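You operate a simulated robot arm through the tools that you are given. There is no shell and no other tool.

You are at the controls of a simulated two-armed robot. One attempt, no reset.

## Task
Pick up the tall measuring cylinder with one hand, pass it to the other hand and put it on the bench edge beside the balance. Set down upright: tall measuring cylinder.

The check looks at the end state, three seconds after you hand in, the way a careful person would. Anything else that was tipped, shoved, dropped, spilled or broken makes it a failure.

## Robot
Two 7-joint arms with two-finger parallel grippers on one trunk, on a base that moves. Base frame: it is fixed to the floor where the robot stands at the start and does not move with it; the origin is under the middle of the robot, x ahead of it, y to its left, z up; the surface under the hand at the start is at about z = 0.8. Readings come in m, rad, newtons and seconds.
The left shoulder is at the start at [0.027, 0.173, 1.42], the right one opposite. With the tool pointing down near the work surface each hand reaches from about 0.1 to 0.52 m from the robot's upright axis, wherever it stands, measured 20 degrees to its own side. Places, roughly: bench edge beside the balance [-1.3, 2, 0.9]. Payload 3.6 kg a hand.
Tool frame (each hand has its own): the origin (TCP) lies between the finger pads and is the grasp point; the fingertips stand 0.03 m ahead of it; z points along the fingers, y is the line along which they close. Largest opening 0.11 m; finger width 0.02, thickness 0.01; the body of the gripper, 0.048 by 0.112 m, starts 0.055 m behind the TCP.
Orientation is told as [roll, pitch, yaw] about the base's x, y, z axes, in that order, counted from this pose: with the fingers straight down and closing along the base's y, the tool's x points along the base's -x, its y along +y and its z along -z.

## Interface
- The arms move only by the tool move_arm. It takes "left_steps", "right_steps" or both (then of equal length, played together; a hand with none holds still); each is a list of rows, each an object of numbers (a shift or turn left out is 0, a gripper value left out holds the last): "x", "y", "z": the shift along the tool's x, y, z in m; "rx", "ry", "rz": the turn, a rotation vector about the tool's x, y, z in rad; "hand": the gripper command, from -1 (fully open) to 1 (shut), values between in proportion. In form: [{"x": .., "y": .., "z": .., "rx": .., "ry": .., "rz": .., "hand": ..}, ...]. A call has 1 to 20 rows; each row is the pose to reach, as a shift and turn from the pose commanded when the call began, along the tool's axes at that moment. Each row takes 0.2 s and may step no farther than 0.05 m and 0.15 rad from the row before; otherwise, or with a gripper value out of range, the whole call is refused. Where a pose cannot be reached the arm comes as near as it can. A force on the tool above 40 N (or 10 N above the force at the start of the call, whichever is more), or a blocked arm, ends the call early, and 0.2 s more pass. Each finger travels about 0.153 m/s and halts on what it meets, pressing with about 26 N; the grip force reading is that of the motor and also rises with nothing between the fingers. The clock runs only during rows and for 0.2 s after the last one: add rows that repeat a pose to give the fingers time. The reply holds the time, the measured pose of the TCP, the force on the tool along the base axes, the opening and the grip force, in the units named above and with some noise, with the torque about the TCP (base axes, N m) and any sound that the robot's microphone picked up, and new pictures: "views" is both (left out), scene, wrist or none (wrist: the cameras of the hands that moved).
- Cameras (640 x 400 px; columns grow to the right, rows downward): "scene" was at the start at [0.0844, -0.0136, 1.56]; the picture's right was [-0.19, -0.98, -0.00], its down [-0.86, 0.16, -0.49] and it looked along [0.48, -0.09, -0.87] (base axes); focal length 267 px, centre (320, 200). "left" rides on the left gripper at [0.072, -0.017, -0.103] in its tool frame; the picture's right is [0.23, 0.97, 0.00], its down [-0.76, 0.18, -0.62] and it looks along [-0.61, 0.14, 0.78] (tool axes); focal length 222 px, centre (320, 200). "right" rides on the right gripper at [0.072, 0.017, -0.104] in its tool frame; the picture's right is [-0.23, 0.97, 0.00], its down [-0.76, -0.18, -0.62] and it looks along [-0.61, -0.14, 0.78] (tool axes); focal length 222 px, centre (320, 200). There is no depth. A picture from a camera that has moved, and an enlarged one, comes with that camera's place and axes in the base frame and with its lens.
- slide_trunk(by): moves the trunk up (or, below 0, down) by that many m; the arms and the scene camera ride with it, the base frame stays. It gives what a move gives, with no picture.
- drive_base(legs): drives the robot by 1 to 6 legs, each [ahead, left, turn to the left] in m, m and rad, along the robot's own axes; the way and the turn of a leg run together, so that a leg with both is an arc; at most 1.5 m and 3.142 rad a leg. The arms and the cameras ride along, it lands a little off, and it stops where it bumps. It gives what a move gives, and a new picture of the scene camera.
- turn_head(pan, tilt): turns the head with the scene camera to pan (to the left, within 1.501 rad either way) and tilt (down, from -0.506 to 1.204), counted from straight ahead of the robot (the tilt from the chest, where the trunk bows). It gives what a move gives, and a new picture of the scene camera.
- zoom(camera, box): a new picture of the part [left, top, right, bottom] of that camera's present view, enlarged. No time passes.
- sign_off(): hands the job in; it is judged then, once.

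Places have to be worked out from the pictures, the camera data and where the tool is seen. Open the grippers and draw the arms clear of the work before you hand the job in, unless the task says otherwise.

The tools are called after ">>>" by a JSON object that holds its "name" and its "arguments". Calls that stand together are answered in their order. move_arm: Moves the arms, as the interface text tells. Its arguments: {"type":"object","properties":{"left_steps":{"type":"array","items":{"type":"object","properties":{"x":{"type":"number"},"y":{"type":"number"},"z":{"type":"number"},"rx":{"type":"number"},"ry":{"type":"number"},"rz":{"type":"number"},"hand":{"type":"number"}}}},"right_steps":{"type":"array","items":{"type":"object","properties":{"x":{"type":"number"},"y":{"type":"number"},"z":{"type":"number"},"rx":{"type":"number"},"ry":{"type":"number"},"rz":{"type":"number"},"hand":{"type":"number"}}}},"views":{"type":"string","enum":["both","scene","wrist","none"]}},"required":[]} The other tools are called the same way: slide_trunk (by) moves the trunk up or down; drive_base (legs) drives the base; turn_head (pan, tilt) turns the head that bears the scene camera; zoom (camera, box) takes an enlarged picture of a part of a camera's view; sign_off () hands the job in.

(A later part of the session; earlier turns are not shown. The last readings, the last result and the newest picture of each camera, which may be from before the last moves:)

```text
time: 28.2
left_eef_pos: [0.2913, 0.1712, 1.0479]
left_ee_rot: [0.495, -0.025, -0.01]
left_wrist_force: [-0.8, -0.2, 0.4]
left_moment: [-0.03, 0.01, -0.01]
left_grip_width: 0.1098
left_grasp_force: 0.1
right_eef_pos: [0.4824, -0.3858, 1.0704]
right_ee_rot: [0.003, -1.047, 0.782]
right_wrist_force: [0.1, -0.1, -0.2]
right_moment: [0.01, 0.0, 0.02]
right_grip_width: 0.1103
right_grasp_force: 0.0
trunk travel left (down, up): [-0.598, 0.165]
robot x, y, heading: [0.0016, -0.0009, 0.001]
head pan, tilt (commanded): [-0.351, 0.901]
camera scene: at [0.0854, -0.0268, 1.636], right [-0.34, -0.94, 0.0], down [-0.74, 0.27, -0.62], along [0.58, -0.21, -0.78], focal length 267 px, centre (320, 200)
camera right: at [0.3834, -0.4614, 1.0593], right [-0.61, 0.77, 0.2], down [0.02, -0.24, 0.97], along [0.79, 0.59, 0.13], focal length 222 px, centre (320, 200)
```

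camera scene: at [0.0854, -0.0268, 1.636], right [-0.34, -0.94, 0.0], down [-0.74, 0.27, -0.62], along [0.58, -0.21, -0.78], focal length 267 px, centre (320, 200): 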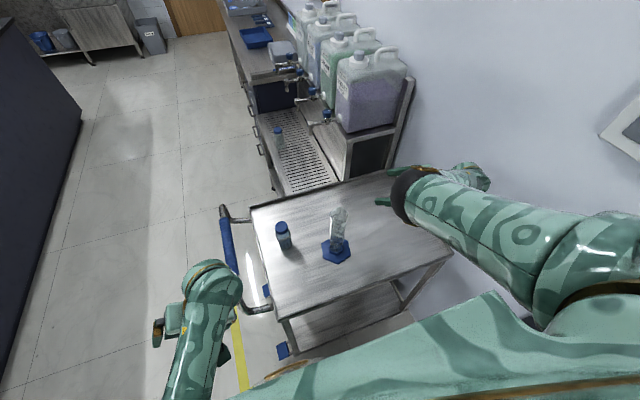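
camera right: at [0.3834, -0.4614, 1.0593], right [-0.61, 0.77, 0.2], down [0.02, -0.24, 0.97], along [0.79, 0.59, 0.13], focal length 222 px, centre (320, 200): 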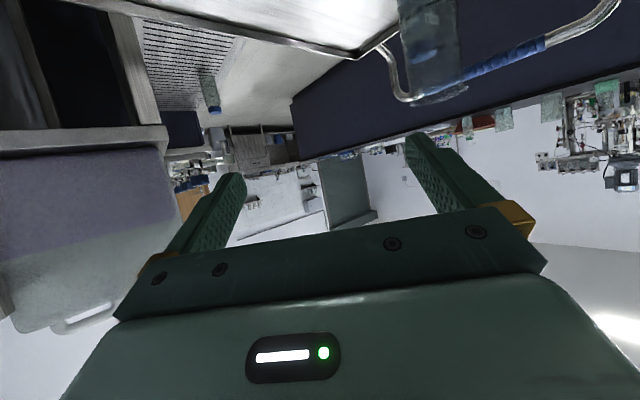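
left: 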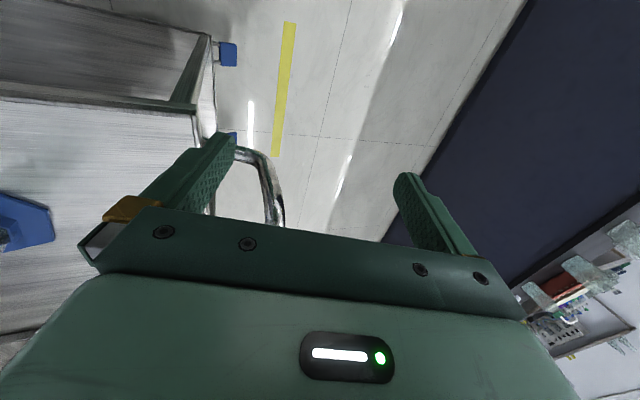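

The pose was reached exactly and the arm is comfortable. I'll now slide sideways and down to a pre-grasp point about 12 cm behind-right of the barrel at z ≈ 0.875, so the right hand grips low and the upper barrel stays free for the left hand.

>>> {"name": "move_arm", "arguments": {"right_steps": [{"x": 0.0278, "y": 0.0221, "z": 0.0169}, {"x": 0.0556, "y": 0.0443, "z": 0.0337}, {"x": 0.0834, "y": 0.0664, "z": 0.0506}, {"x": 0.1112, "y": 0.0886, "z": 0.0675}, {"x": 0.139, "y": 0.1107, "z": 0.0843}, {"x": 0.1668, "y": 0.1329, "z": 0.1012}, {"x": 0.1668, "y": 0.1329, "z": 0.1012}]}}

```text
time: 29.8
left_eef_pos: [0.2934, 0.1719, 1.0478]
left_ee_rot: [0.496, -0.026, -0.009]
left_wrist_force: [-0.2, -0.3, -0.3]
left_moment: [0.01, -0.04, 0.01]
left_grip_width: 0.1101
left_grasp_force: 0.0
right_eef_pos: [0.3917, -0.2896, 0.8738]
right_ee_rot: [0.005, -1.047, 0.783]
right_wrist_force: [0.3, 0.5, -0.4]
right_moment: [-0.03, 0.0, 0.0]
right_grip_width: 0.1101
right_grasp_force: 0.1
trunk travel left (down, up): [-0.598, 0.165]
robot x, y, heading: [0.0023, 0.0009, -0.001]
head pan, tilt (commanded): [-0.351, 0.901]
camera scene: at [0.086, -0.0267, 1.636], right [-0.34, -0.94, 0.0], down [-0.74, 0.27, -0.62], along [0.58, -0.21, -0.78], focal length 267 px, centre (320, 200)
camera right: at [0.2923, -0.3664, 0.8626], right [-0.61, 0.77, 0.2], down [0.01, -0.24, 0.97], along [0.79, 0.59, 0.13], focal length 222 px, centre (320, 200)
```

scene: 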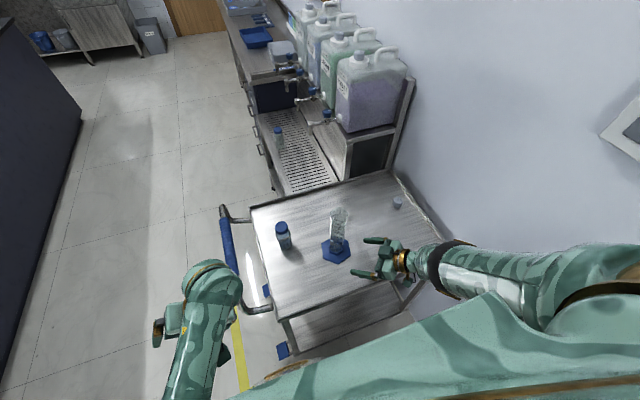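
right: 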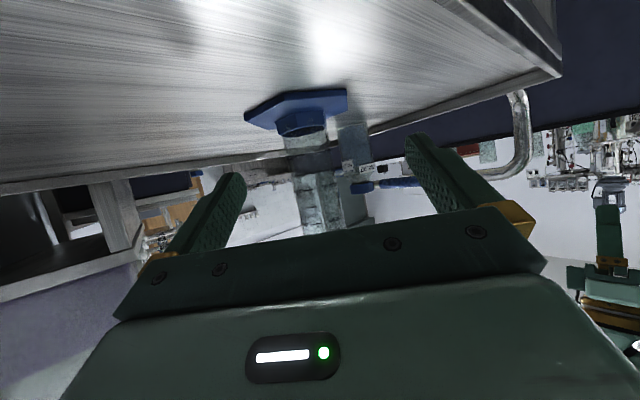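

The hand is at the pre-grasp pose with the barrel between the fingers' lines. I'll zoom in on both views to check the lateral alignment before closing in.

>>> {"name": "zoom", "arguments": {"camera": "right", "box": [220, 80, 460, 240]}}

>>> {"name": "zoom", "arguments": {"camera": "scene", "box": [260, 180, 460, 305]}}

```text
2.50 times, centred on (340, 160) of right
camera zoom: at [0.2923, -0.3664, 0.8626], right [-0.61, 0.77, 0.2], down [0.01, -0.24, 0.97], along [0.79, 0.59, 0.13], focal length 555 px, centre (270, 300)
```

zoom: 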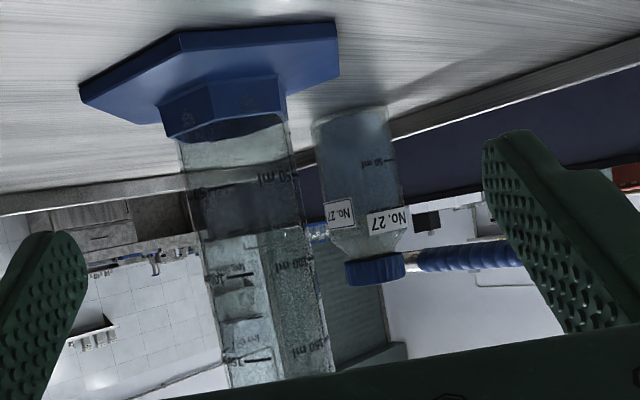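

```text
3.20 times, centred on (360, 242) of scene
camera zoom: at [0.086, -0.0267, 1.636], right [-0.34, -0.94, 0.0], down [-0.74, 0.27, -0.62], along [0.58, -0.21, -0.78], focal length 855 px, centre (192, 64)
```

zoom: 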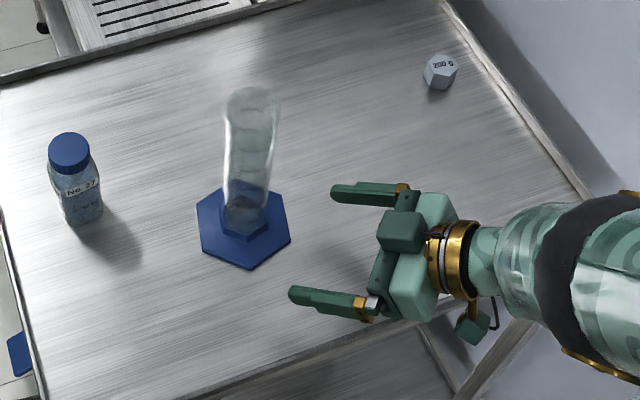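

The cylinder now reads about [0.475, -0.226]; it slid roughly 2 cm right during the earlier blocked lift but stands upright. I'll shift the hand 1.8 cm to its right to line up, advance 6 cm, and re-check alignment from close.

>>> {"name": "move_arm", "arguments": {"right_steps": [{"y": -0.009}, {"y": -0.018}, {"x": -0.01, "y": -0.018, "z": 0.0173}, {"x": -0.02, "y": -0.018, "z": 0.0347}, {"x": -0.03, "y": -0.018, "z": 0.052}, {"x": -0.03, "y": -0.018, "z": 0.052}]}}

>>> {"name": "zoom", "arguments": {"camera": "right", "box": [220, 80, 460, 240]}}

>>> {"name": "zoom", "arguments": {"camera": "scene", "box": [260, 180, 460, 305]}}

```text
time: 31.2
left_eef_pos: [0.2925, 0.1705, 1.0472]
left_ee_rot: [0.496, -0.026, -0.01]
left_wrist_force: [0.1, -0.2, -0.4]
left_moment: [0.0, -0.01, 0.04]
left_grip_width: 0.11
left_grasp_force: 0.0
right_eef_pos: [0.4424, -0.2577, 0.8842]
right_ee_rot: [0.004, -1.047, 0.782]
right_wrist_force: [-0.7, 0.4, 0.8]
right_moment: [0.0, 0.02, 0.02]
right_grip_width: 0.1099
right_grasp_force: 0.1
right hand out of reach, approached as far as the arm can: row 2, 3, 4, 5, 6
trunk travel left (down, up): [-0.598, 0.165]
robot x, y, heading: [0.0021, 0.0003, -0.001]
head pan, tilt (commanded): [-0.351, 0.901]
camera scene: at [0.085, -0.0279, 1.636], right [-0.34, -0.94, 0.0], down [-0.74, 0.27, -0.62], along [0.58, -0.21, -0.78], focal length 267 px, centre (320, 200)
camera right: at [0.3422, -0.3333, 0.8747], right [-0.61, 0.77, 0.2], down [0.01, -0.24, 0.97], along [0.79, 0.59, 0.13], focal length 222 px, centre (320, 200)
```

scene: 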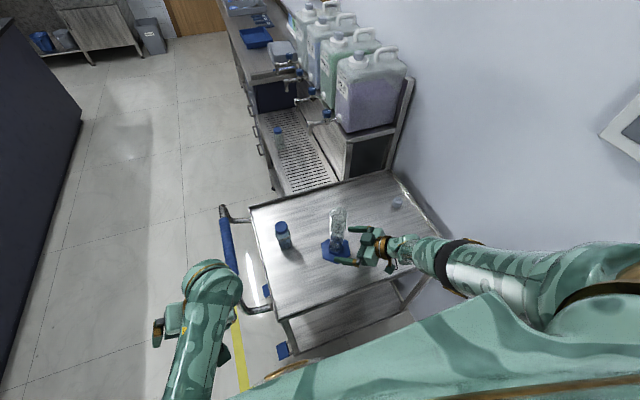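
right: 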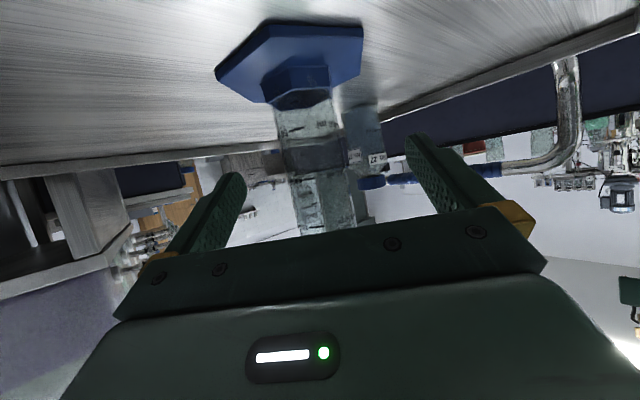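

```text
2.50 times, centred on (340, 160) of right
camera zoom: at [0.3422, -0.3333, 0.8747], right [-0.61, 0.77, 0.2], down [0.01, -0.24, 0.97], along [0.79, 0.59, 0.13], focal length 555 px, centre (270, 300)
```

zoom: 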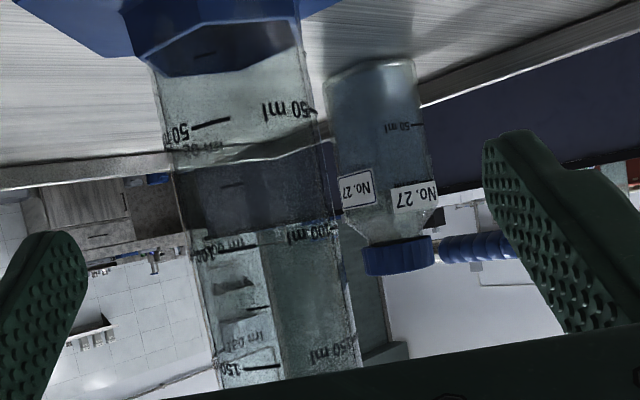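

```text
3.20 times, centred on (360, 242) of scene
camera zoom: at [0.085, -0.0279, 1.636], right [-0.34, -0.94, 0.0], down [-0.74, 0.27, -0.62], along [0.58, -0.21, -0.78], focal length 855 px, centre (192, 64)
```

zoom: 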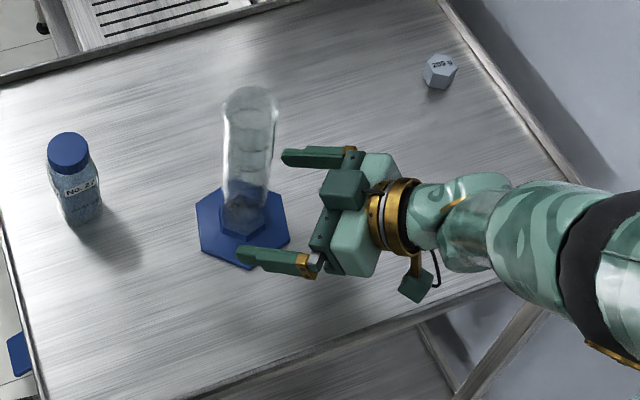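

The view is well aligned, but the arm hit its reach limit at this trunk height (the hand sits 1 cm high). I'll back the right hand off and up without touching the cylinder. The left arm goes to a mirrored, comfortable pose on the free left side in the same call, so the trunk can then be lowered.

>>> {"name": "move_arm", "arguments": {"right_steps": [{"z": -0.03}, {"x": -0.01, "z": -0.06}, {"x": -0.04, "z": -0.09}, {"x": -0.0685, "z": -0.121}, {"x": -0.0685, "z": -0.121}], "views": "none"}}

>>> {"name": "move_arm", "arguments": {"left_steps": [{"x": -0.0173, "y": 0.0189, "z": 0.0071, "rx": 0.076, "ry": -0.106, "rz": 0.042}, {"x": -0.0345, "y": 0.0378, "z": 0.0142, "rx": 0.153, "ry": -0.212, "rz": 0.083}, {"x": -0.0518, "y": 0.0566, "z": 0.0214, "rx": 0.229, "ry": -0.318, "rz": 0.125}, {"x": -0.0691, "y": 0.0755, "z": 0.0285, "rx": 0.306, "ry": -0.424, "rz": 0.167}, {"x": -0.0864, "y": 0.0944, "z": 0.0356, "rx": 0.382, "ry": -0.53, "rz": 0.208}, {"x": -0.1036, "y": 0.1133, "z": 0.0427, "rx": 0.459, "ry": -0.636, "rz": 0.25}, {"x": -0.1209, "y": 0.1322, "z": 0.0498, "rx": 0.535, "ry": -0.742, "rz": 0.291}, {"x": -0.1382, "y": 0.1511, "z": 0.0569, "rx": 0.612, "ry": -0.848, "rz": 0.333}, {"x": -0.1555, "y": 0.1699, "z": 0.0641, "rx": 0.688, "ry": -0.954, "rz": 0.375}, {"x": -0.1727, "y": 0.1888, "z": 0.0712, "rx": 0.765, "ry": -1.06, "rz": 0.416}, {"x": -0.19, "y": 0.2077, "z": 0.0783, "rx": 0.841, "ry": -1.166, "rz": 0.458}, {"x": -0.19, "y": 0.2077, "z": 0.0783, "rx": 0.841, "ry": -1.166, "rz": 0.458}]}}

```text
time: 32.4
left_eef_pos: [0.2924, 0.1699, 1.0475]
left_ee_rot: [0.493, -0.024, -0.011]
left_wrist_force: [-0.6, 0.4, -0.6]
left_moment: [0.0, -0.04, -0.03]
left_grip_width: 0.1099
left_grasp_force: 0.0
right_eef_pos: [0.4456, -0.3474, 0.9233]
right_ee_rot: [0.005, -1.049, 0.783]
right_wrist_force: [0.5, -0.3, 0.8]
right_moment: [0.0, 0.01, -0.02]
right_grip_width: 0.1102
right_grasp_force: 0.0
right hand out of reach, approached as far as the arm can: row 1, 2, 3, 4, 5
trunk travel left (down, up): [-0.598, 0.165]
robot x, y, heading: [-0.0031, 0.0018, 0.001]
head pan, tilt (commanded): [-0.351, 0.901]
```

```text
time: 35.0
left_eef_pos: [0.4854, 0.39, 1.0831]
left_ee_rot: [0.036, -1.065, -0.83]
left_wrist_force: [0.3, -1.3, 0.0]
left_moment: [-0.02, 0.02, -0.02]
left_grip_width: 0.1098
left_grasp_force: 0.1
right_eef_pos: [0.4432, -0.3487, 0.9234]
right_ee_rot: [0.007, -1.048, 0.785]
right_wrist_force: [0.4, 0.0, 0.1]
right_moment: [0.02, -0.01, -0.01]
right_grip_width: 0.1099
right_grasp_force: 0.0
trunk travel left (down, up): [-0.598, 0.165]
robot x, y, heading: [0.0024, -0.0017, -0.002]
head pan, tilt (commanded): [-0.351, 0.901]
camera scene: at [0.0846, -0.0271, 1.636], right [-0.34, -0.94, 0.0], down [-0.74, 0.27, -0.62], along [0.58, -0.21, -0.78], focal length 267 px, centre (320, 200)
camera left: at [0.3869, 0.4669, 1.0695], right [0.62, 0.76, -0.18], down [-0.01, 0.24, 0.97], along [0.78, -0.6, 0.16], focal length 222 px, centre (320, 200)
```

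scene: 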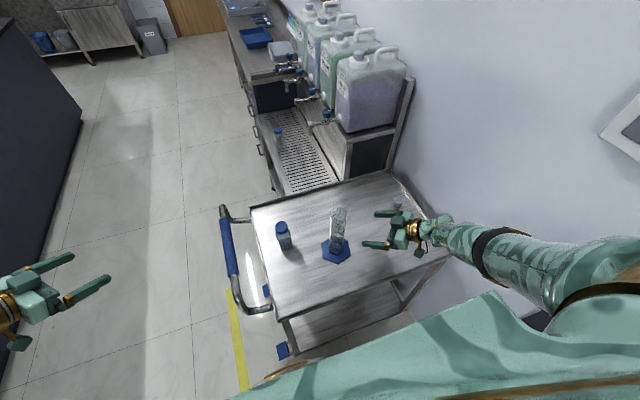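
left: 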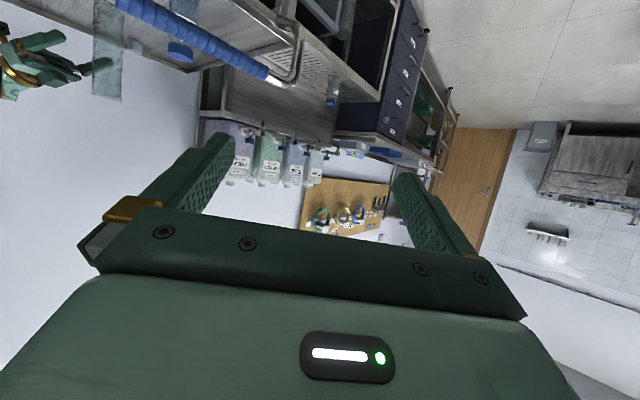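

Left is in its mirrored pose without trouble. The right arm couldn't fold back further but is clear of the cylinder, so I'll return it to the spot that was reachable before (about [0.48, -0.386, 1.07]), then lower the trunk.

>>> {"name": "move_arm", "arguments": {"right_steps": [{"x": -0.032, "y": -0.0135, "z": -0.018}, {"x": -0.064, "y": -0.027, "z": -0.036}, {"x": -0.096, "y": -0.0405, "z": -0.054}, {"x": -0.128, "y": -0.054, "z": -0.072}, {"x": -0.128, "y": -0.054, "z": -0.072}], "views": "scene"}}

```text
time: 36.2
left_eef_pos: [0.4866, 0.3892, 1.0835]
left_ee_rot: [0.035, -1.068, -0.824]
left_wrist_force: [-0.2, 0.5, 0.3]
left_moment: [0.0, -0.02, 0.01]
left_grip_width: 0.1097
left_grasp_force: 0.1
right_eef_pos: [0.5287, -0.4096, 1.0327]
right_ee_rot: [0.007, -1.046, 0.782]
right_wrist_force: [0.2, -1.2, 0.3]
right_moment: [0.01, -0.01, -0.03]
right_grip_width: 0.1099
right_grasp_force: 0.0
right hand out of reach, approached as far as the arm can: row 1, 2, 3, 4, 5
trunk travel left (down, up): [-0.598, 0.165]
robot x, y, heading: [0.002, -0.0053, 0.001]
head pan, tilt (commanded): [-0.351, 0.901]
camera scene: at [0.0854, -0.0267, 1.636], right [-0.34, -0.94, 0.0], down [-0.74, 0.27, -0.62], along [0.58, -0.21, -0.78], focal length 267 px, centre (320, 200)
```

scene: 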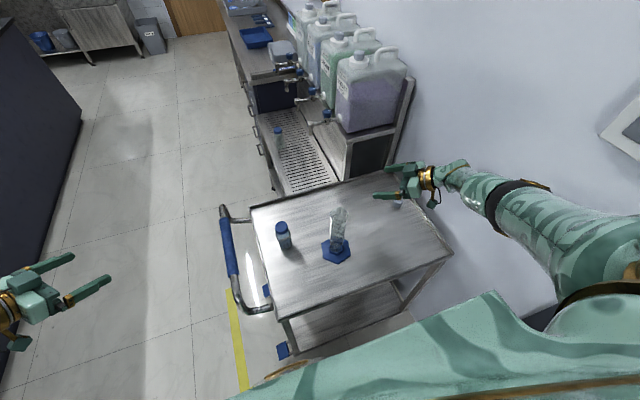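

The right arm has straightened out to its reach limit and is stuck there. It is safer to back the robot away from the trolley and re-pose the arm in free space, so I'll check the floor to both sides and behind first.

>>> {"name": "turn_head", "arguments": {"pan": 1.5, "tilt": 0.75}}

>>> {"name": "turn_head", "arguments": {"pan": -1.5, "tilt": 0.1}}

```text
time: 38.0
left_eef_pos: [0.4884, 0.3894, 1.0839]
left_ee_rot: [0.035, -1.065, -0.826]
left_wrist_force: [0.6, 0.5, 0.3]
left_moment: [-0.03, 0.0, -0.01]
left_grip_width: 0.1098
left_grasp_force: 0.1
right_eef_pos: [0.5295, -0.4092, 1.0318]
right_ee_rot: [0.004, -1.046, 0.782]
right_wrist_force: [-0.6, -0.1, 0.4]
right_moment: [-0.02, 0.01, 0.03]
right_grip_width: 0.1101
right_grasp_force: 0.1
trunk travel left (down, up): [-0.598, 0.165]
robot x, y, heading: [-0.0019, -0.0011, -0.003]
head pan, tilt (commanded): [1.499, 0.75]
camera scene: at [0.0206, 0.0815, 1.6479], right [1.0, -0.07, 0.0], down [-0.05, -0.68, -0.73], along [0.05, 0.73, -0.68], focal length 267 px, centre (320, 200)
```

scene: 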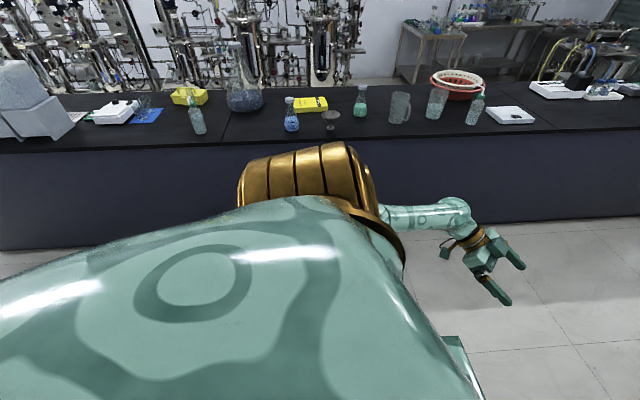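

```text
time: 40.6
left_eef_pos: [0.4867, 0.388, 1.0833]
left_ee_rot: [0.034, -1.065, -0.828]
left_wrist_force: [0.6, 0.0, 0.5]
left_moment: [-0.01, -0.02, 0.03]
left_grip_width: 0.1101
left_grasp_force: 0.1
right_eef_pos: [0.5291, -0.4088, 1.0318]
right_ee_rot: [0.006, -1.047, 0.782]
right_wrist_force: [-0.5, 0.0, -0.4]
right_moment: [0.0, -0.02, 0.01]
right_grip_width: 0.1101
right_grasp_force: 0.0
trunk travel left (down, up): [-0.598, 0.165]
robot x, y, heading: [0.0024, 0.0017, 0.004]
head pan, tilt (commanded): [-1.499, 0.099]
camera scene: at [0.0213, -0.0929, 1.7069], right [-1.0, -0.07, 0.0], down [-0.01, 0.1, -0.99], along [0.07, -0.99, -0.1], focal length 267 px, centre (320, 200)
```

scene: 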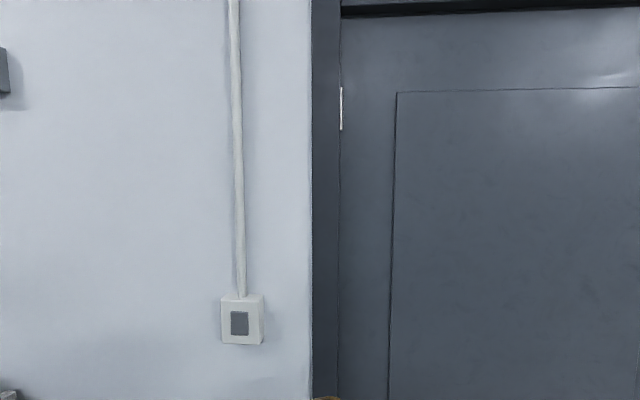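

The floor around is open, with only a door and wall to the right. I'll back straight up about 0.3 m, then go back-left a bit more to gain clearance from the wall.

>>> {"name": "drive_base", "arguments": {"legs": [[-0.3, 0, 0], [-0.15, 0.2, 0]]}}

>>> {"name": "turn_head", "arguments": {"pan": -0.3, "tilt": 0.8}}

```text
time: 44.1
left_eef_pos: [0.0194, 0.5907, 1.0833]
left_ee_rot: [0.036, -1.066, -0.81]
left_wrist_force: [0.4, 0.0, -0.4]
left_moment: [0.0, -0.01, -0.01]
left_grip_width: 0.1098
left_grasp_force: 0.1
right_eef_pos: [0.0758, -0.2069, 1.0316]
right_ee_rot: [0.006, -1.047, 0.798]
right_wrist_force: [0.7, 0.3, -0.4]
right_moment: [-0.01, -0.03, 0.02]
right_grip_width: 0.1101
right_grasp_force: 0.1
trunk travel left (down, up): [-0.598, 0.165]
robot x, y, heading: [-0.4622, 0.1955, 0.014]
head pan, tilt (commanded): [-1.499, 0.099]
camera scene: at [-0.4374, 0.1015, 1.7069], right [-1.0, -0.09, 0.0], down [-0.01, 0.1, -1.0], along [0.09, -0.99, -0.1], focal length 267 px, centre (320, 200)
```

scene: 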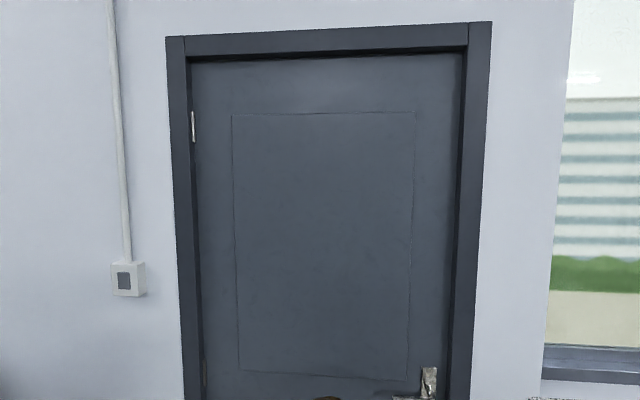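

```text
time: 45.5
left_eef_pos: [0.0206, 0.591, 1.0841]
left_ee_rot: [0.035, -1.066, -0.812]
left_wrist_force: [-0.1, 0.0, 0.0]
left_moment: [-0.02, 0.0, 0.02]
left_grip_width: 0.11
left_grasp_force: 0.0
right_eef_pos: [0.076, -0.2059, 1.0309]
right_ee_rot: [0.006, -1.047, 0.798]
right_wrist_force: [-0.5, -0.4, 0.7]
right_moment: [-0.01, 0.03, 0.01]
right_grip_width: 0.1101
right_grasp_force: 0.1
trunk travel left (down, up): [-0.598, 0.165]
robot x, y, heading: [-0.4594, 0.1961, 0.016]
head pan, tilt (commanded): [-0.3, 0.799]
camera scene: at [-0.3679, 0.1703, 1.6439], right [-0.28, -0.96, 0.0], down [-0.69, 0.2, -0.7], along [0.67, -0.2, -0.72], focal length 267 px, centre (320, 200)
```

scene: 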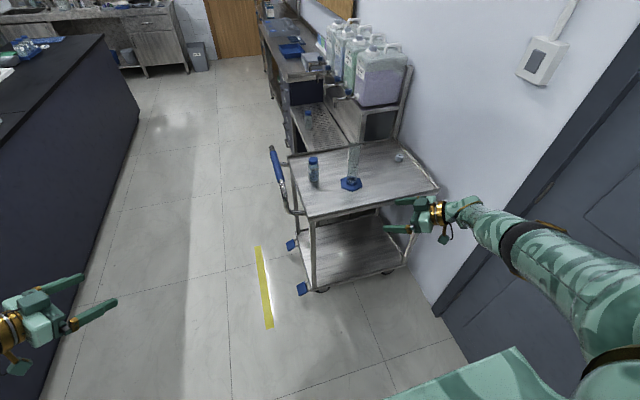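

The robot is clear of the trolley and everything on it still stands. I'll test the trunk in free space by lowering it 0.2 m, which puts the shoulders at a better height for a forward grasp.

>>> {"name": "slide_trunk", "arguments": {"by": -0.2}}

>>> {"name": "turn_head", "arguments": {"pan": -0.3, "tilt": 0.9}}

```text
time: 47.7
left_eef_pos: [0.0204, 0.5909, 0.8843]
left_ee_rot: [0.034, -1.067, -0.81]
left_wrist_force: [0.2, -0.1, -0.4]
left_moment: [0.04, 0.04, 0.0]
left_grip_width: 0.1099
left_grasp_force: 0.0
right_eef_pos: [0.0692, -0.2081, 0.8004]
right_ee_rot: [0.085, -1.004, 0.731]
right_wrist_force: [-0.5, -0.1, 0.4]
right_moment: [-0.02, 0.0, -0.03]
right_grip_width: 0.1098
right_grasp_force: 0.0
trunk travel left (down, up): [-0.398, 0.365]
robot x, y, heading: [-0.4606, 0.1943, 0.016]
head pan, tilt (commanded): [-0.3, 0.799]
```

```text
time: 48.4
left_eef_pos: [0.0208, 0.5896, 0.8824]
left_ee_rot: [0.034, -1.066, -0.81]
left_wrist_force: [0.2, -0.7, -0.2]
left_moment: [-0.05, -0.03, 0.01]
left_grip_width: 0.1104
left_grasp_force: 0.0
right_eef_pos: [0.0699, -0.2068, 0.7993]
right_ee_rot: [0.087, -1.005, 0.731]
right_wrist_force: [0.0, -0.1, -0.6]
right_moment: [0.0, 0.01, -0.02]
right_grip_width: 0.1099
right_grasp_force: 0.0
trunk travel left (down, up): [-0.398, 0.365]
robot x, y, heading: [-0.465, 0.1916, 0.01]
head pan, tilt (commanded): [-0.3, 0.901]
camera scene: at [-0.342, 0.1725, 1.4349], right [-0.28, -0.96, 0.0], down [-0.75, 0.22, -0.62], along [0.6, -0.17, -0.78], focal length 267 px, centre (320, 200)
```

scene: 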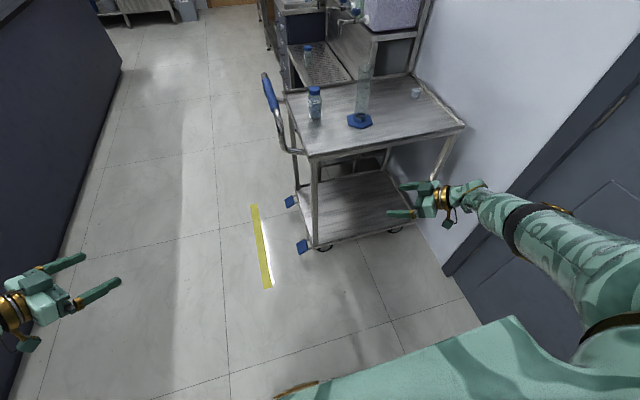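

The trunk lowered fully with both arms riding along. Now, in free space, I'll pull the right hand inward and up, to about 0.45 m ahead and 0.25 m right of the robot at z ≈ 0.95, to get the elbow bent again.

>>> {"name": "move_arm", "arguments": {"right_steps": [{"x": -0.0245, "y": 0.0284, "z": -0.0055}, {"x": -0.049, "y": 0.0568, "z": -0.011}, {"x": -0.0735, "y": 0.0852, "z": -0.0165}, {"x": -0.098, "y": 0.1137, "z": -0.022}, {"x": -0.1225, "y": 0.1421, "z": -0.0275}, {"x": -0.147, "y": 0.1705, "z": -0.033}, {"x": -0.147, "y": 0.1705, "z": -0.033}], "views": "scene"}}

```text
time: 50.0
left_eef_pos: [0.021, 0.5904, 0.884]
left_ee_rot: [0.036, -1.065, -0.81]
left_wrist_force: [-0.6, -0.3, 0.8]
left_moment: [0.0, 0.03, -0.01]
left_grip_width: 0.1099
left_grasp_force: 0.2
right_eef_pos: [-0.0124, -0.0565, 0.9501]
right_ee_rot: [0.085, -1.006, 0.732]
right_wrist_force: [-0.6, 0.5, 0.0]
right_moment: [0.03, 0.02, 0.01]
right_grip_width: 0.1098
right_grasp_force: 0.1
trunk travel left (down, up): [-0.398, 0.365]
robot x, y, heading: [-0.4615, 0.1946, 0.016]
head pan, tilt (commanded): [-0.3, 0.901]
camera scene: at [-0.3419, 0.1723, 1.4348], right [-0.28, -0.96, 0.0], down [-0.75, 0.22, -0.62], along [0.6, -0.17, -0.78], focal length 267 px, centre (320, 200)
```

scene: 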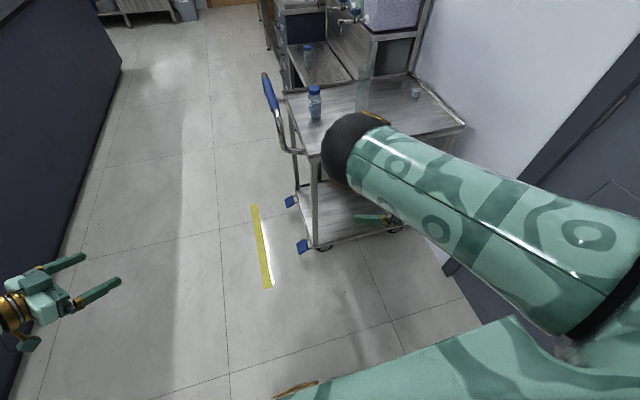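

The arm reached the commanded pose, but with the elbow raised and inboard, which is unnatural for this tool direction. I'll pull the hand back beside the body, pointing straight ahead. That should force the elbow back and outboard into a natural posture.

>>> {"name": "move_arm", "arguments": {"right_steps": [{"x": 0.016, "y": 0.0065, "z": -0.0246, "rx": 0.1185, "ry": -0.0095, "rz": 0.063}, {"x": 0.0319, "y": 0.0129, "z": -0.0493, "rx": 0.237, "ry": -0.019, "rz": 0.126}, {"x": 0.0479, "y": 0.0194, "z": -0.0739, "rx": 0.3555, "ry": -0.0285, "rz": 0.189}, {"x": 0.0638, "y": 0.0258, "z": -0.0985, "rx": 0.474, "ry": -0.038, "rz": 0.252}, {"x": 0.0798, "y": 0.0323, "z": -0.1232, "rx": 0.5925, "ry": -0.0475, "rz": 0.315}, {"x": 0.0957, "y": 0.0387, "z": -0.1478, "rx": 0.711, "ry": -0.057, "rz": 0.378}, {"x": 0.0957, "y": 0.0387, "z": -0.1478, "rx": 0.711, "ry": -0.057, "rz": 0.378}], "views": "scene"}}

```text
time: 51.5
left_eef_pos: [0.0208, 0.5906, 0.8832]
left_ee_rot: [0.033, -1.067, -0.811]
left_wrist_force: [-0.3, 0.4, -0.3]
left_moment: [-0.01, 0.01, 0.01]
left_grip_width: 0.11
left_grasp_force: 0.1
right_eef_pos: [-0.1635, -0.1585, 0.9503]
right_ee_rot: [-0.004, -1.047, -0.001]
right_wrist_force: [-1.2, -0.1, -0.1]
right_moment: [0.0, -0.03, 0.0]
right_grip_width: 0.1098
right_grasp_force: 0.1
trunk travel left (down, up): [-0.398, 0.365]
robot x, y, heading: [-0.4608, 0.1979, 0.016]
head pan, tilt (commanded): [-0.3, 0.901]
camera scene: at [-0.342, 0.1729, 1.4348], right [-0.28, -0.96, 0.0], down [-0.75, 0.22, -0.62], along [0.6, -0.17, -0.78], focal length 267 px, centre (320, 200)
```

scene: 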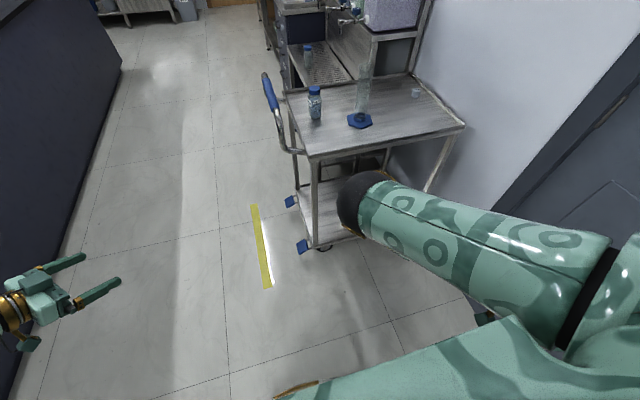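

It reached that pose exactly, still with the elbow forward but with no block. I'll now try the actual grasp posture in free space (0.475 m ahead, 0.25 m right, z ≈ 0.90, pointing straight ahead and 30° down) to confirm it works before driving in.

>>> {"name": "move_arm", "arguments": {"right_steps": [{"x": -0.0088, "y": 0.0212, "z": 0.0353}, {"x": -0.0176, "y": 0.0424, "z": 0.0706}, {"x": -0.0264, "y": 0.0636, "z": 0.106}, {"x": -0.0352, "y": 0.0848, "z": 0.1413}, {"x": -0.044, "y": 0.106, "z": 0.1766}, {"x": -0.044, "y": 0.106, "z": 0.1766}], "views": "scene"}}

```text
time: 53.0
left_eef_pos: [0.0196, 0.5907, 0.8826]
left_ee_rot: [0.037, -1.067, -0.81]
left_wrist_force: [0.7, 0.1, -0.8]
left_moment: [0.0, -0.01, -0.01]
left_grip_width: 0.11
left_grasp_force: 0.1
right_eef_pos: [0.0173, -0.0986, 0.8864]
right_ee_rot: [-0.002, -1.047, -0.001]
right_wrist_force: [0.8, -0.7, 0.5]
right_moment: [0.01, -0.01, 0.01]
right_grip_width: 0.11
right_grasp_force: 0.1
right hand out of reach, approached as far as the arm can: row 2, 3, 4, 5, 6
trunk travel left (down, up): [-0.398, 0.365]
robot x, y, heading: [-0.4604, 0.1925, 0.014]
head pan, tilt (commanded): [-0.3, 0.901]
camera scene: at [-0.3421, 0.1729, 1.4348], right [-0.28, -0.96, 0.0], down [-0.75, 0.22, -0.62], along [0.6, -0.17, -0.78], focal length 267 px, centre (320, 200)
```

scene: 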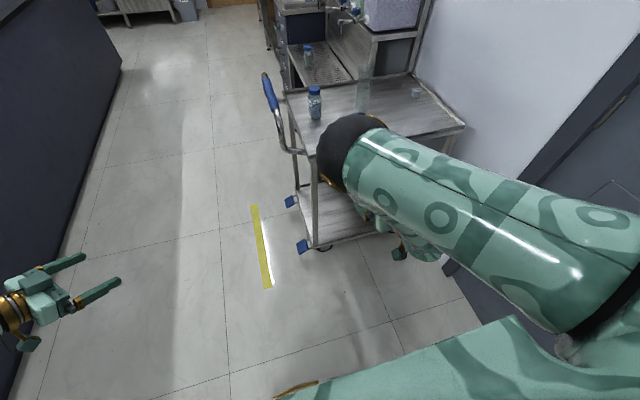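

The right arm's inboard elbow is at its limit and stops the hand about 4.6 cm short. In this free space I'll swing the tool round to point left with the hand near the body. The inboard elbow can't support that pose, so it should push the elbow outboard.

>>> {"name": "move_arm", "arguments": {"right_steps": [{"x": 0.0019, "y": 0.0041, "z": -0.0152, "rx": -0.1236, "rz": -0.0714}, {"x": 0.0039, "y": 0.0082, "z": -0.0303, "rx": -0.2473, "rz": -0.1427}, {"x": 0.0058, "y": 0.0123, "z": -0.0455, "rx": -0.3709, "rz": -0.2141}, {"x": 0.0077, "y": 0.0164, "z": -0.0606, "rx": -0.4945, "rz": -0.2855}, {"x": 0.0096, "y": 0.0205, "z": -0.0758, "rx": -0.6182, "rz": -0.3568}, {"x": 0.0116, "y": 0.0245, "z": -0.0909, "rx": -0.7418, "rz": -0.4282}, {"x": 0.0135, "y": 0.0286, "z": -0.1061, "rx": -0.8655, "rz": -0.4995}, {"x": 0.0154, "y": 0.0327, "z": -0.1212, "rx": -0.9891, "rz": -0.5709}, {"x": 0.0173, "y": 0.0368, "z": -0.1364, "rx": -1.1127, "rz": -0.6423}, {"x": 0.0193, "y": 0.0409, "z": -0.1515, "rx": -1.2364, "rz": -0.7136}, {"x": 0.0212, "y": 0.045, "z": -0.1667, "rx": -1.36, "rz": -0.785}, {"x": 0.0212, "y": 0.045, "z": -0.1667, "rx": -1.36, "rz": -0.785}], "views": "scene"}}

```text
time: 55.5
left_eef_pos: [0.0205, 0.5904, 0.8822]
left_ee_rot: [0.034, -1.067, -0.81]
left_wrist_force: [-0.5, -0.1, -0.5]
left_moment: [-0.01, 0.04, -0.01]
left_grip_width: 0.1098
left_grasp_force: 0.1
right_eef_pos: [-0.1359, -0.0575, 0.9545]
right_ee_rot: [-0.001, -1.046, 1.57]
right_wrist_force: [1.0, -0.4, 0.6]
right_moment: [0.01, 0.0, 0.0]
right_grip_width: 0.1099
right_grasp_force: 0.0
trunk travel left (down, up): [-0.398, 0.365]
robot x, y, heading: [-0.4626, 0.1927, 0.016]
head pan, tilt (commanded): [-0.3, 0.901]
camera scene: at [-0.3421, 0.1726, 1.4348], right [-0.28, -0.96, 0.0], down [-0.75, 0.22, -0.62], along [0.6, -0.17, -0.78], focal length 267 px, centre (320, 200)
```

scene: 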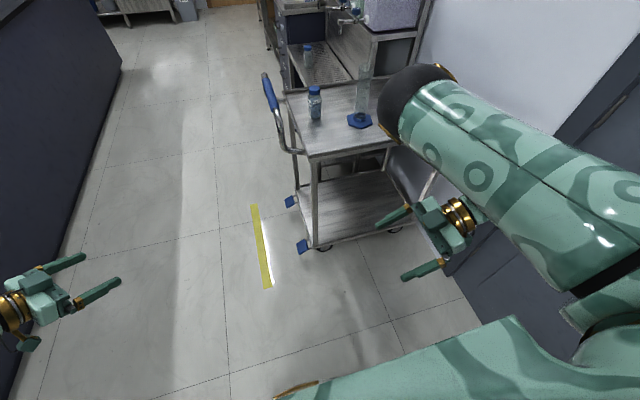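

That worked exactly: the elbow is now up in front of the shoulder and the hand points left. I'll test the real grasp posture in free space again: 0.475 m ahead, 0.225 m right, z ≈ 0.90, pointing 45° left-forward.

>>> {"name": "move_arm", "arguments": {"right_steps": [{"x": 0.0059, "y": -0.0247, "z": 0.0082, "rx": 0.1133, "rz": 0.0654}, {"x": 0.0117, "y": -0.0493, "z": 0.0164, "rx": 0.2267, "rz": 0.1308}, {"x": 0.0176, "y": -0.074, "z": 0.0246, "rx": 0.34, "rz": 0.1963}, {"x": 0.0234, "y": -0.0987, "z": 0.0328, "rx": 0.4533, "rz": 0.2617}, {"x": 0.0293, "y": -0.1233, "z": 0.041, "rx": 0.5667, "rz": 0.3271}, {"x": 0.0351, "y": -0.148, "z": 0.0492, "rx": 0.68, "rz": 0.3925}, {"x": 0.0351, "y": -0.148, "z": 0.0492, "rx": 0.68, "rz": 0.3925}], "views": "scene"}}

```text
time: 57.1
left_eef_pos: [0.02, 0.5905, 0.8837]
left_ee_rot: [0.035, -1.066, -0.81]
left_wrist_force: [0.1, 0.6, -0.5]
left_moment: [0.02, 0.01, -0.02]
left_grip_width: 0.1101
left_grasp_force: 0.0
right_eef_pos: [0.0117, -0.03, 0.8999]
right_ee_rot: [0.0, -1.048, 0.783]
right_wrist_force: [0.6, 0.8, -0.9]
right_moment: [0.01, -0.01, 0.01]
right_grip_width: 0.11
right_grasp_force: 0.0
trunk travel left (down, up): [-0.398, 0.365]
robot x, y, heading: [-0.4618, 0.1928, 0.014]
head pan, tilt (commanded): [-0.3, 0.901]
camera scene: at [-0.3422, 0.1727, 1.4349], right [-0.28, -0.96, 0.0], down [-0.75, 0.22, -0.62], along [0.6, -0.17, -0.78], focal length 267 px, centre (320, 200)
```

scene: 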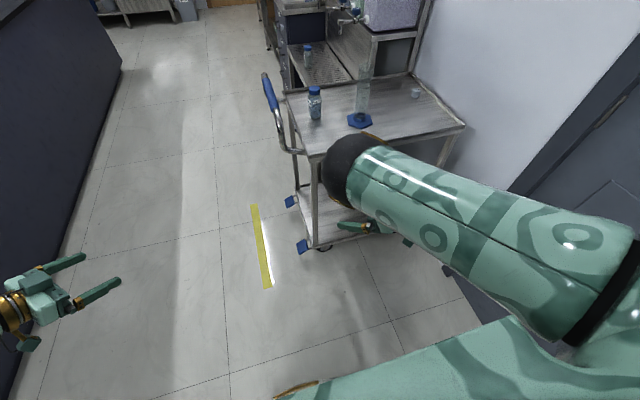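

The grasp posture works exactly from this trunk height. I'll retract the hand 12 cm along the approach direction and raise it a little for travel, to confirm the whole approach stroke is reachable.

>>> {"name": "move_arm", "arguments": {"right_steps": [{"x": 0.0085, "z": -0.03}, {"x": 0.017, "z": -0.06}, {"x": 0.0255, "z": -0.09}, {"x": 0.034, "z": -0.119}, {"x": 0.034, "z": -0.119}], "views": "none"}}

>>> {"name": "drive_base", "arguments": {"legs": [[0, -0.19, -0.014]]}}

```text
time: 58.4
left_eef_pos: [0.0207, 0.5927, 0.8835]
left_ee_rot: [0.032, -1.067, -0.809]
left_wrist_force: [-0.2, 0.2, 0.4]
left_moment: [-0.04, 0.0, 0.02]
left_grip_width: 0.11
left_grasp_force: 0.1
right_eef_pos: [-0.0751, -0.1174, 0.9293]
right_ee_rot: [-0.002, -1.047, 0.784]
right_wrist_force: [0.3, 1.4, 0.0]
right_moment: [-0.01, 0.02, 0.01]
right_grip_width: 0.11
right_grasp_force: 0.0
trunk travel left (down, up): [-0.398, 0.365]
robot x, y, heading: [-0.4611, 0.1946, 0.015]
head pan, tilt (commanded): [-0.3, 0.901]
```

```text
time: 59.9
left_eef_pos: [0.027, 0.3939, 0.884]
left_ee_rot: [0.038, -1.065, -0.821]
left_wrist_force: [-0.6, 0.1, 0.1]
left_moment: [0.03, 0.01, 0.0]
left_grip_width: 0.1098
left_grasp_force: 0.2
right_eef_pos: [-0.0748, -0.3136, 0.9291]
right_ee_rot: [-0.002, -1.046, 0.775]
right_wrist_force: [1.2, 0.1, 0.7]
right_moment: [0.0, 0.0, -0.03]
right_grip_width: 0.1097
right_grasp_force: 0.0
trunk travel left (down, up): [-0.398, 0.365]
robot x, y, heading: [-0.4581, 0.0012, 0.008]
head pan, tilt (commanded): [-0.3, 0.901]
camera scene: at [-0.3401, -0.0215, 1.4348], right [-0.29, -0.96, 0.0], down [-0.75, 0.23, -0.62], along [0.59, -0.18, -0.78], focal length 267 px, centre (320, 200)
```

scene: 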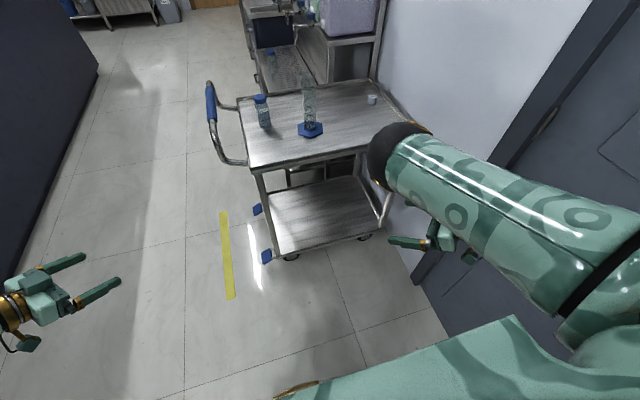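

Everything tracks well and the cylinder still reads about [0.47, -0.228]. I'll drive straight ahead in two legs to bring the open hand to its pre-grasp spot.

>>> {"name": "drive_base", "arguments": {"legs": [[0.3, 0, -0.008]]}}

>>> {"name": "drive_base", "arguments": {"legs": [[0.11, 0, 0]]}}

```text
time: 62.0
left_eef_pos: [0.332, 0.3888, 0.8838]
left_ee_rot: [0.033, -1.064, -0.831]
left_wrist_force: [-0.1, 0.2, 0.0]
left_moment: [0.01, 0.0, 0.01]
left_grip_width: 0.1099
left_grasp_force: 0.1
right_eef_pos: [0.2237, -0.3164, 0.9289]
right_ee_rot: [-0.001, -1.045, 0.763]
right_wrist_force: [0.4, -0.1, 0.0]
right_moment: [-0.01, -0.02, 0.03]
right_grip_width: 0.1102
right_grasp_force: 0.1
trunk travel left (down, up): [-0.398, 0.365]
robot x, y, heading: [-0.1574, 0.0016, -0.004]
head pan, tilt (commanded): [-0.3, 0.901]
camera scene: at [-0.0383, -0.0212, 1.4347], right [-0.3, -0.95, 0.0], down [-0.75, 0.24, -0.62], along [0.59, -0.19, -0.78], focal length 267 px, centre (320, 200)
```

scene: 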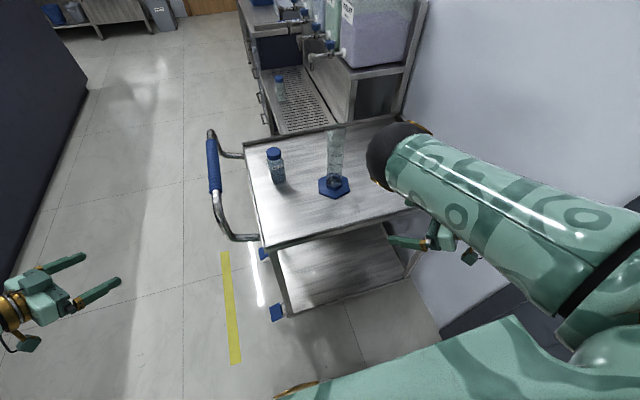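

```text
time: 63.2
left_eef_pos: [0.4452, 0.39, 0.883]
left_ee_rot: [0.032, -1.064, -0.828]
left_wrist_force: [0.9, -0.4, 0.2]
left_moment: [-0.04, -0.01, -0.03]
left_grip_width: 0.11
left_grasp_force: 0.0
right_eef_pos: [0.3362, -0.3165, 0.929]
right_ee_rot: [0.0, -1.046, 0.765]
right_wrist_force: [1.0, -0.4, 0.1]
right_moment: [0.01, 0.0, 0.0]
right_grip_width: 0.1098
right_grasp_force: 0.0
trunk travel left (down, up): [-0.398, 0.365]
robot x, y, heading: [-0.0453, 0.003, -0.002]
head pan, tilt (commanded): [-0.3, 0.901]
camera scene: at [0.0745, -0.0215, 1.4347], right [-0.3, -0.95, 0.0], down [-0.75, 0.23, -0.62], along [0.59, -0.19, -0.78], focal length 267 px, centre (320, 200)
```

scene: 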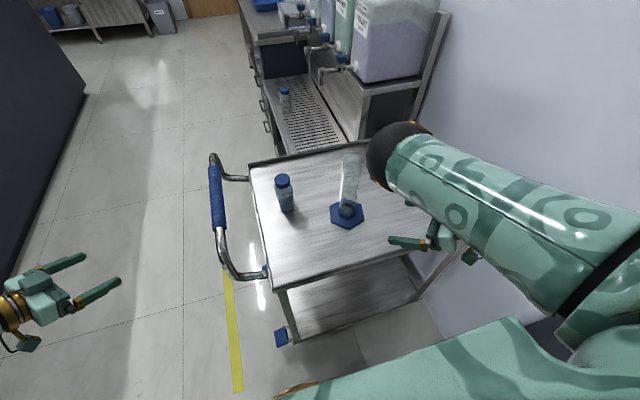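

The hand is at [0.336, -0.317, 0.929] and the robot is not touching the trolley. I'll zoom both cameras to re-measure the cylinder relative to the hand.

>>> {"name": "zoom", "arguments": {"camera": "scene", "box": [260, 130, 420, 250]}}

>>> {"name": "zoom", "arguments": {"camera": "right", "box": [160, 50, 480, 250]}}

```text
3.33 times, centred on (340, 190) of scene
camera zoom: at [0.0745, -0.0215, 1.4347], right [-0.3, -0.95, 0.0], down [-0.75, 0.23, -0.62], along [0.59, -0.19, -0.78], focal length 891 px, centre (253, 233)
```

zoom: 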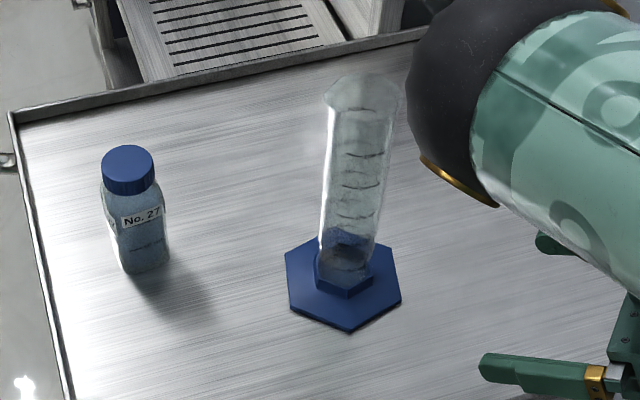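

```text
2.00 times, centred on (320, 150) of right
camera zoom: at [0.235, -0.3906, 0.9177], right [-0.59, 0.78, 0.2], down [0.01, -0.24, 0.97], along [0.81, 0.58, 0.13], focal length 444 px, centre (320, 300)
```

zoom: 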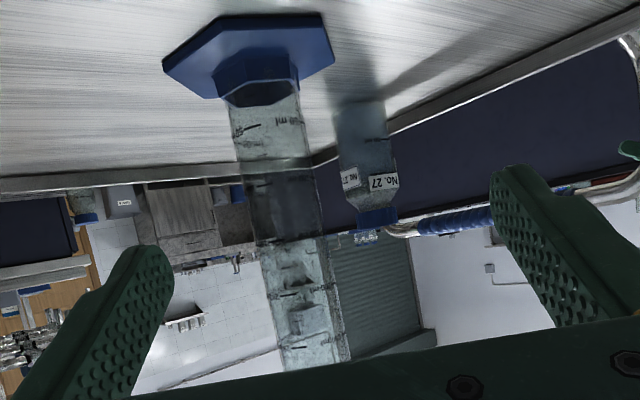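

Both cameras agree: the barrel is about 3.4 cm to the hand's right and 16 cm ahead along the approach. I'll shift laterally, lower to z ≈ 0.875 and advance 10 cm, then check again.

>>> {"name": "move_arm", "arguments": {"right_steps": [{"x": 0.0234, "y": -0.017, "z": 0.0135}, {"x": 0.0468, "y": -0.034, "z": 0.027}, {"x": 0.0293, "y": -0.034, "z": 0.0573}, {"x": 0.0118, "y": -0.034, "z": 0.0876}, {"x": -0.0032, "y": -0.034, "z": 0.1136}, {"x": -0.0032, "y": -0.034, "z": 0.1136}]}}

>>> {"name": "zoom", "arguments": {"camera": "right", "box": [160, 50, 480, 250]}}

>>> {"name": "zoom", "arguments": {"camera": "scene", "box": [260, 130, 460, 280]}}

```text
time: 64.6
left_eef_pos: [0.4442, 0.3886, 0.8842]
left_ee_rot: [0.035, -1.064, -0.829]
left_wrist_force: [-0.5, -0.5, 0.4]
left_moment: [0.01, 0.01, 0.01]
left_grip_width: 0.1102
left_grasp_force: 0.0
right_eef_pos: [0.4315, -0.2745, 0.8759]
right_ee_rot: [-0.001, -1.047, 0.766]
right_wrist_force: [-0.3, -0.1, 0.4]
right_moment: [0.0, 0.0, 0.01]
right_grip_width: 0.11
right_grasp_force: 0.0
trunk travel left (down, up): [-0.398, 0.365]
robot x, y, heading: [-0.0449, -0.0004, -0.009]
head pan, tilt (commanded): [-0.3, 0.901]
camera scene: at [0.0727, -0.0219, 1.4348], right [-0.3, -0.95, 0.0], down [-0.75, 0.23, -0.62], along [0.59, -0.19, -0.78], focal length 267 px, centre (320, 200)
camera right: at [0.3313, -0.3477, 0.8657], right [-0.59, 0.78, 0.2], down [0.01, -0.24, 0.97], along [0.81, 0.58, 0.13], focal length 222 px, centre (320, 200)
```

scene: 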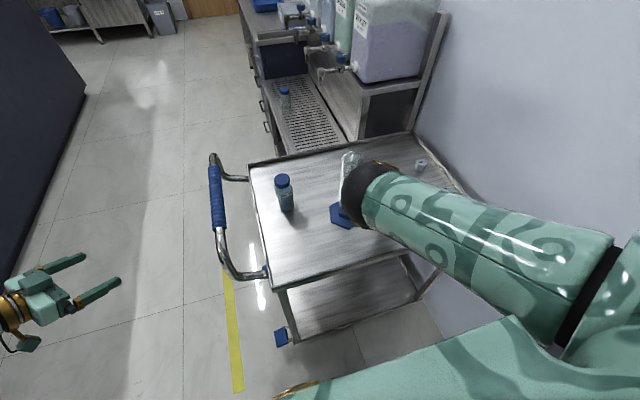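
right: 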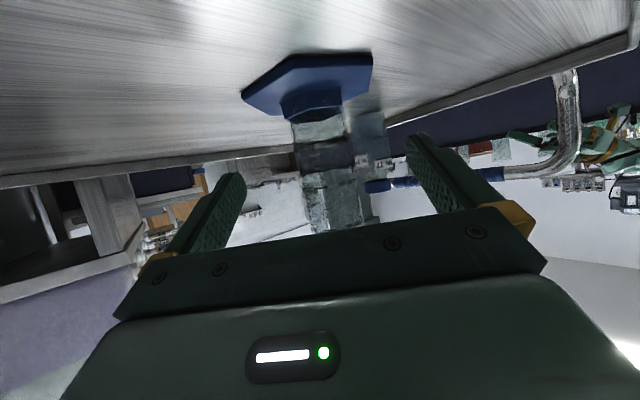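

```text
2.00 times, centred on (320, 150) of right
camera zoom: at [0.3313, -0.3477, 0.8657], right [-0.59, 0.78, 0.2], down [0.01, -0.24, 0.97], along [0.81, 0.58, 0.13], focal length 444 px, centre (320, 300)
```

zoom: 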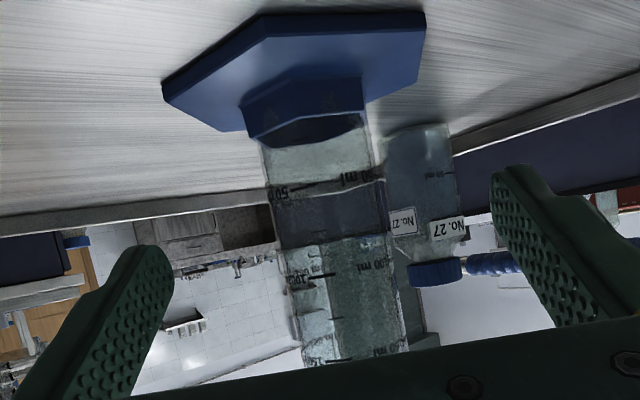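

```text
2.67 times, centred on (360, 205) of scene
camera zoom: at [0.0727, -0.0219, 1.4348], right [-0.3, -0.95, 0.0], down [-0.75, 0.23, -0.62], along [0.59, -0.19, -0.78], focal length 713 px, centre (213, 187)
```

zoom: 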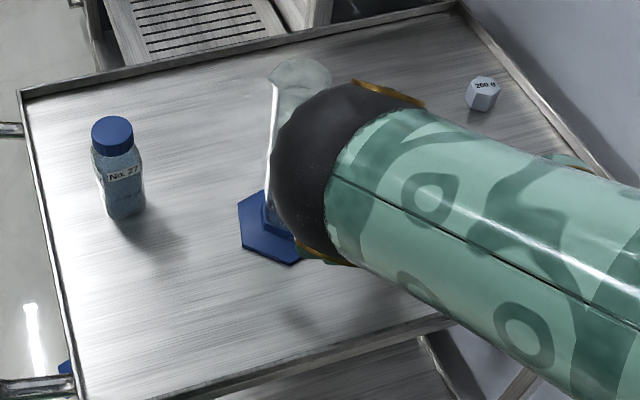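

The barrel is now centred within about 1 mm and 6 cm ahead. I'll advance the last 6 cm and then close the gripper.

>>> {"name": "move_arm", "arguments": {"right_steps": [{"x": -0.0102, "z": 0.0176}, {"x": -0.0203, "z": 0.0352}, {"x": -0.0305, "z": 0.0528}, {"x": -0.0305, "z": 0.0528}], "views": "wrist"}}

```text
time: 65.6
left_eef_pos: [0.4428, 0.3898, 0.8832]
left_ee_rot: [0.035, -1.063, -0.83]
left_wrist_force: [-0.9, 0.0, 0.5]
left_moment: [0.01, 0.01, -0.01]
left_grip_width: 0.1101
left_grasp_force: 0.0
right_eef_pos: [0.4759, -0.2295, 0.8788]
right_ee_rot: [-0.002, -1.046, 0.766]
right_wrist_force: [-0.5, 1.2, -0.4]
right_moment: [0.02, -0.04, 0.0]
right_grip_width: 0.11
right_grasp_force: 0.1
trunk travel left (down, up): [-0.398, 0.365]
robot x, y, heading: [-0.0465, -0.0001, -0.005]
head pan, tilt (commanded): [-0.3, 0.901]
camera right: at [0.3753, -0.3044, 0.8671], right [-0.59, 0.78, 0.2], down [0.01, -0.24, 0.97], along [0.81, 0.58, 0.13], focal length 222 px, centre (320, 200)
```

right: 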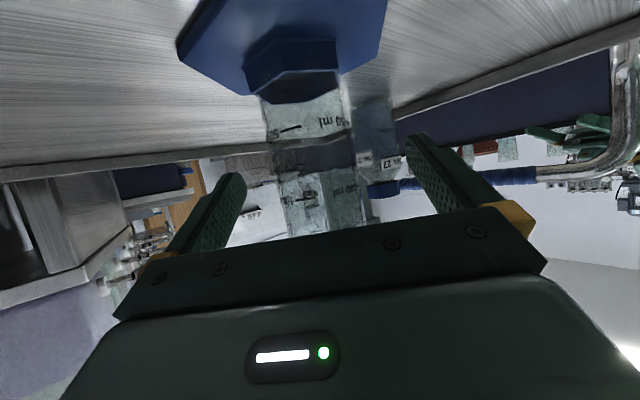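

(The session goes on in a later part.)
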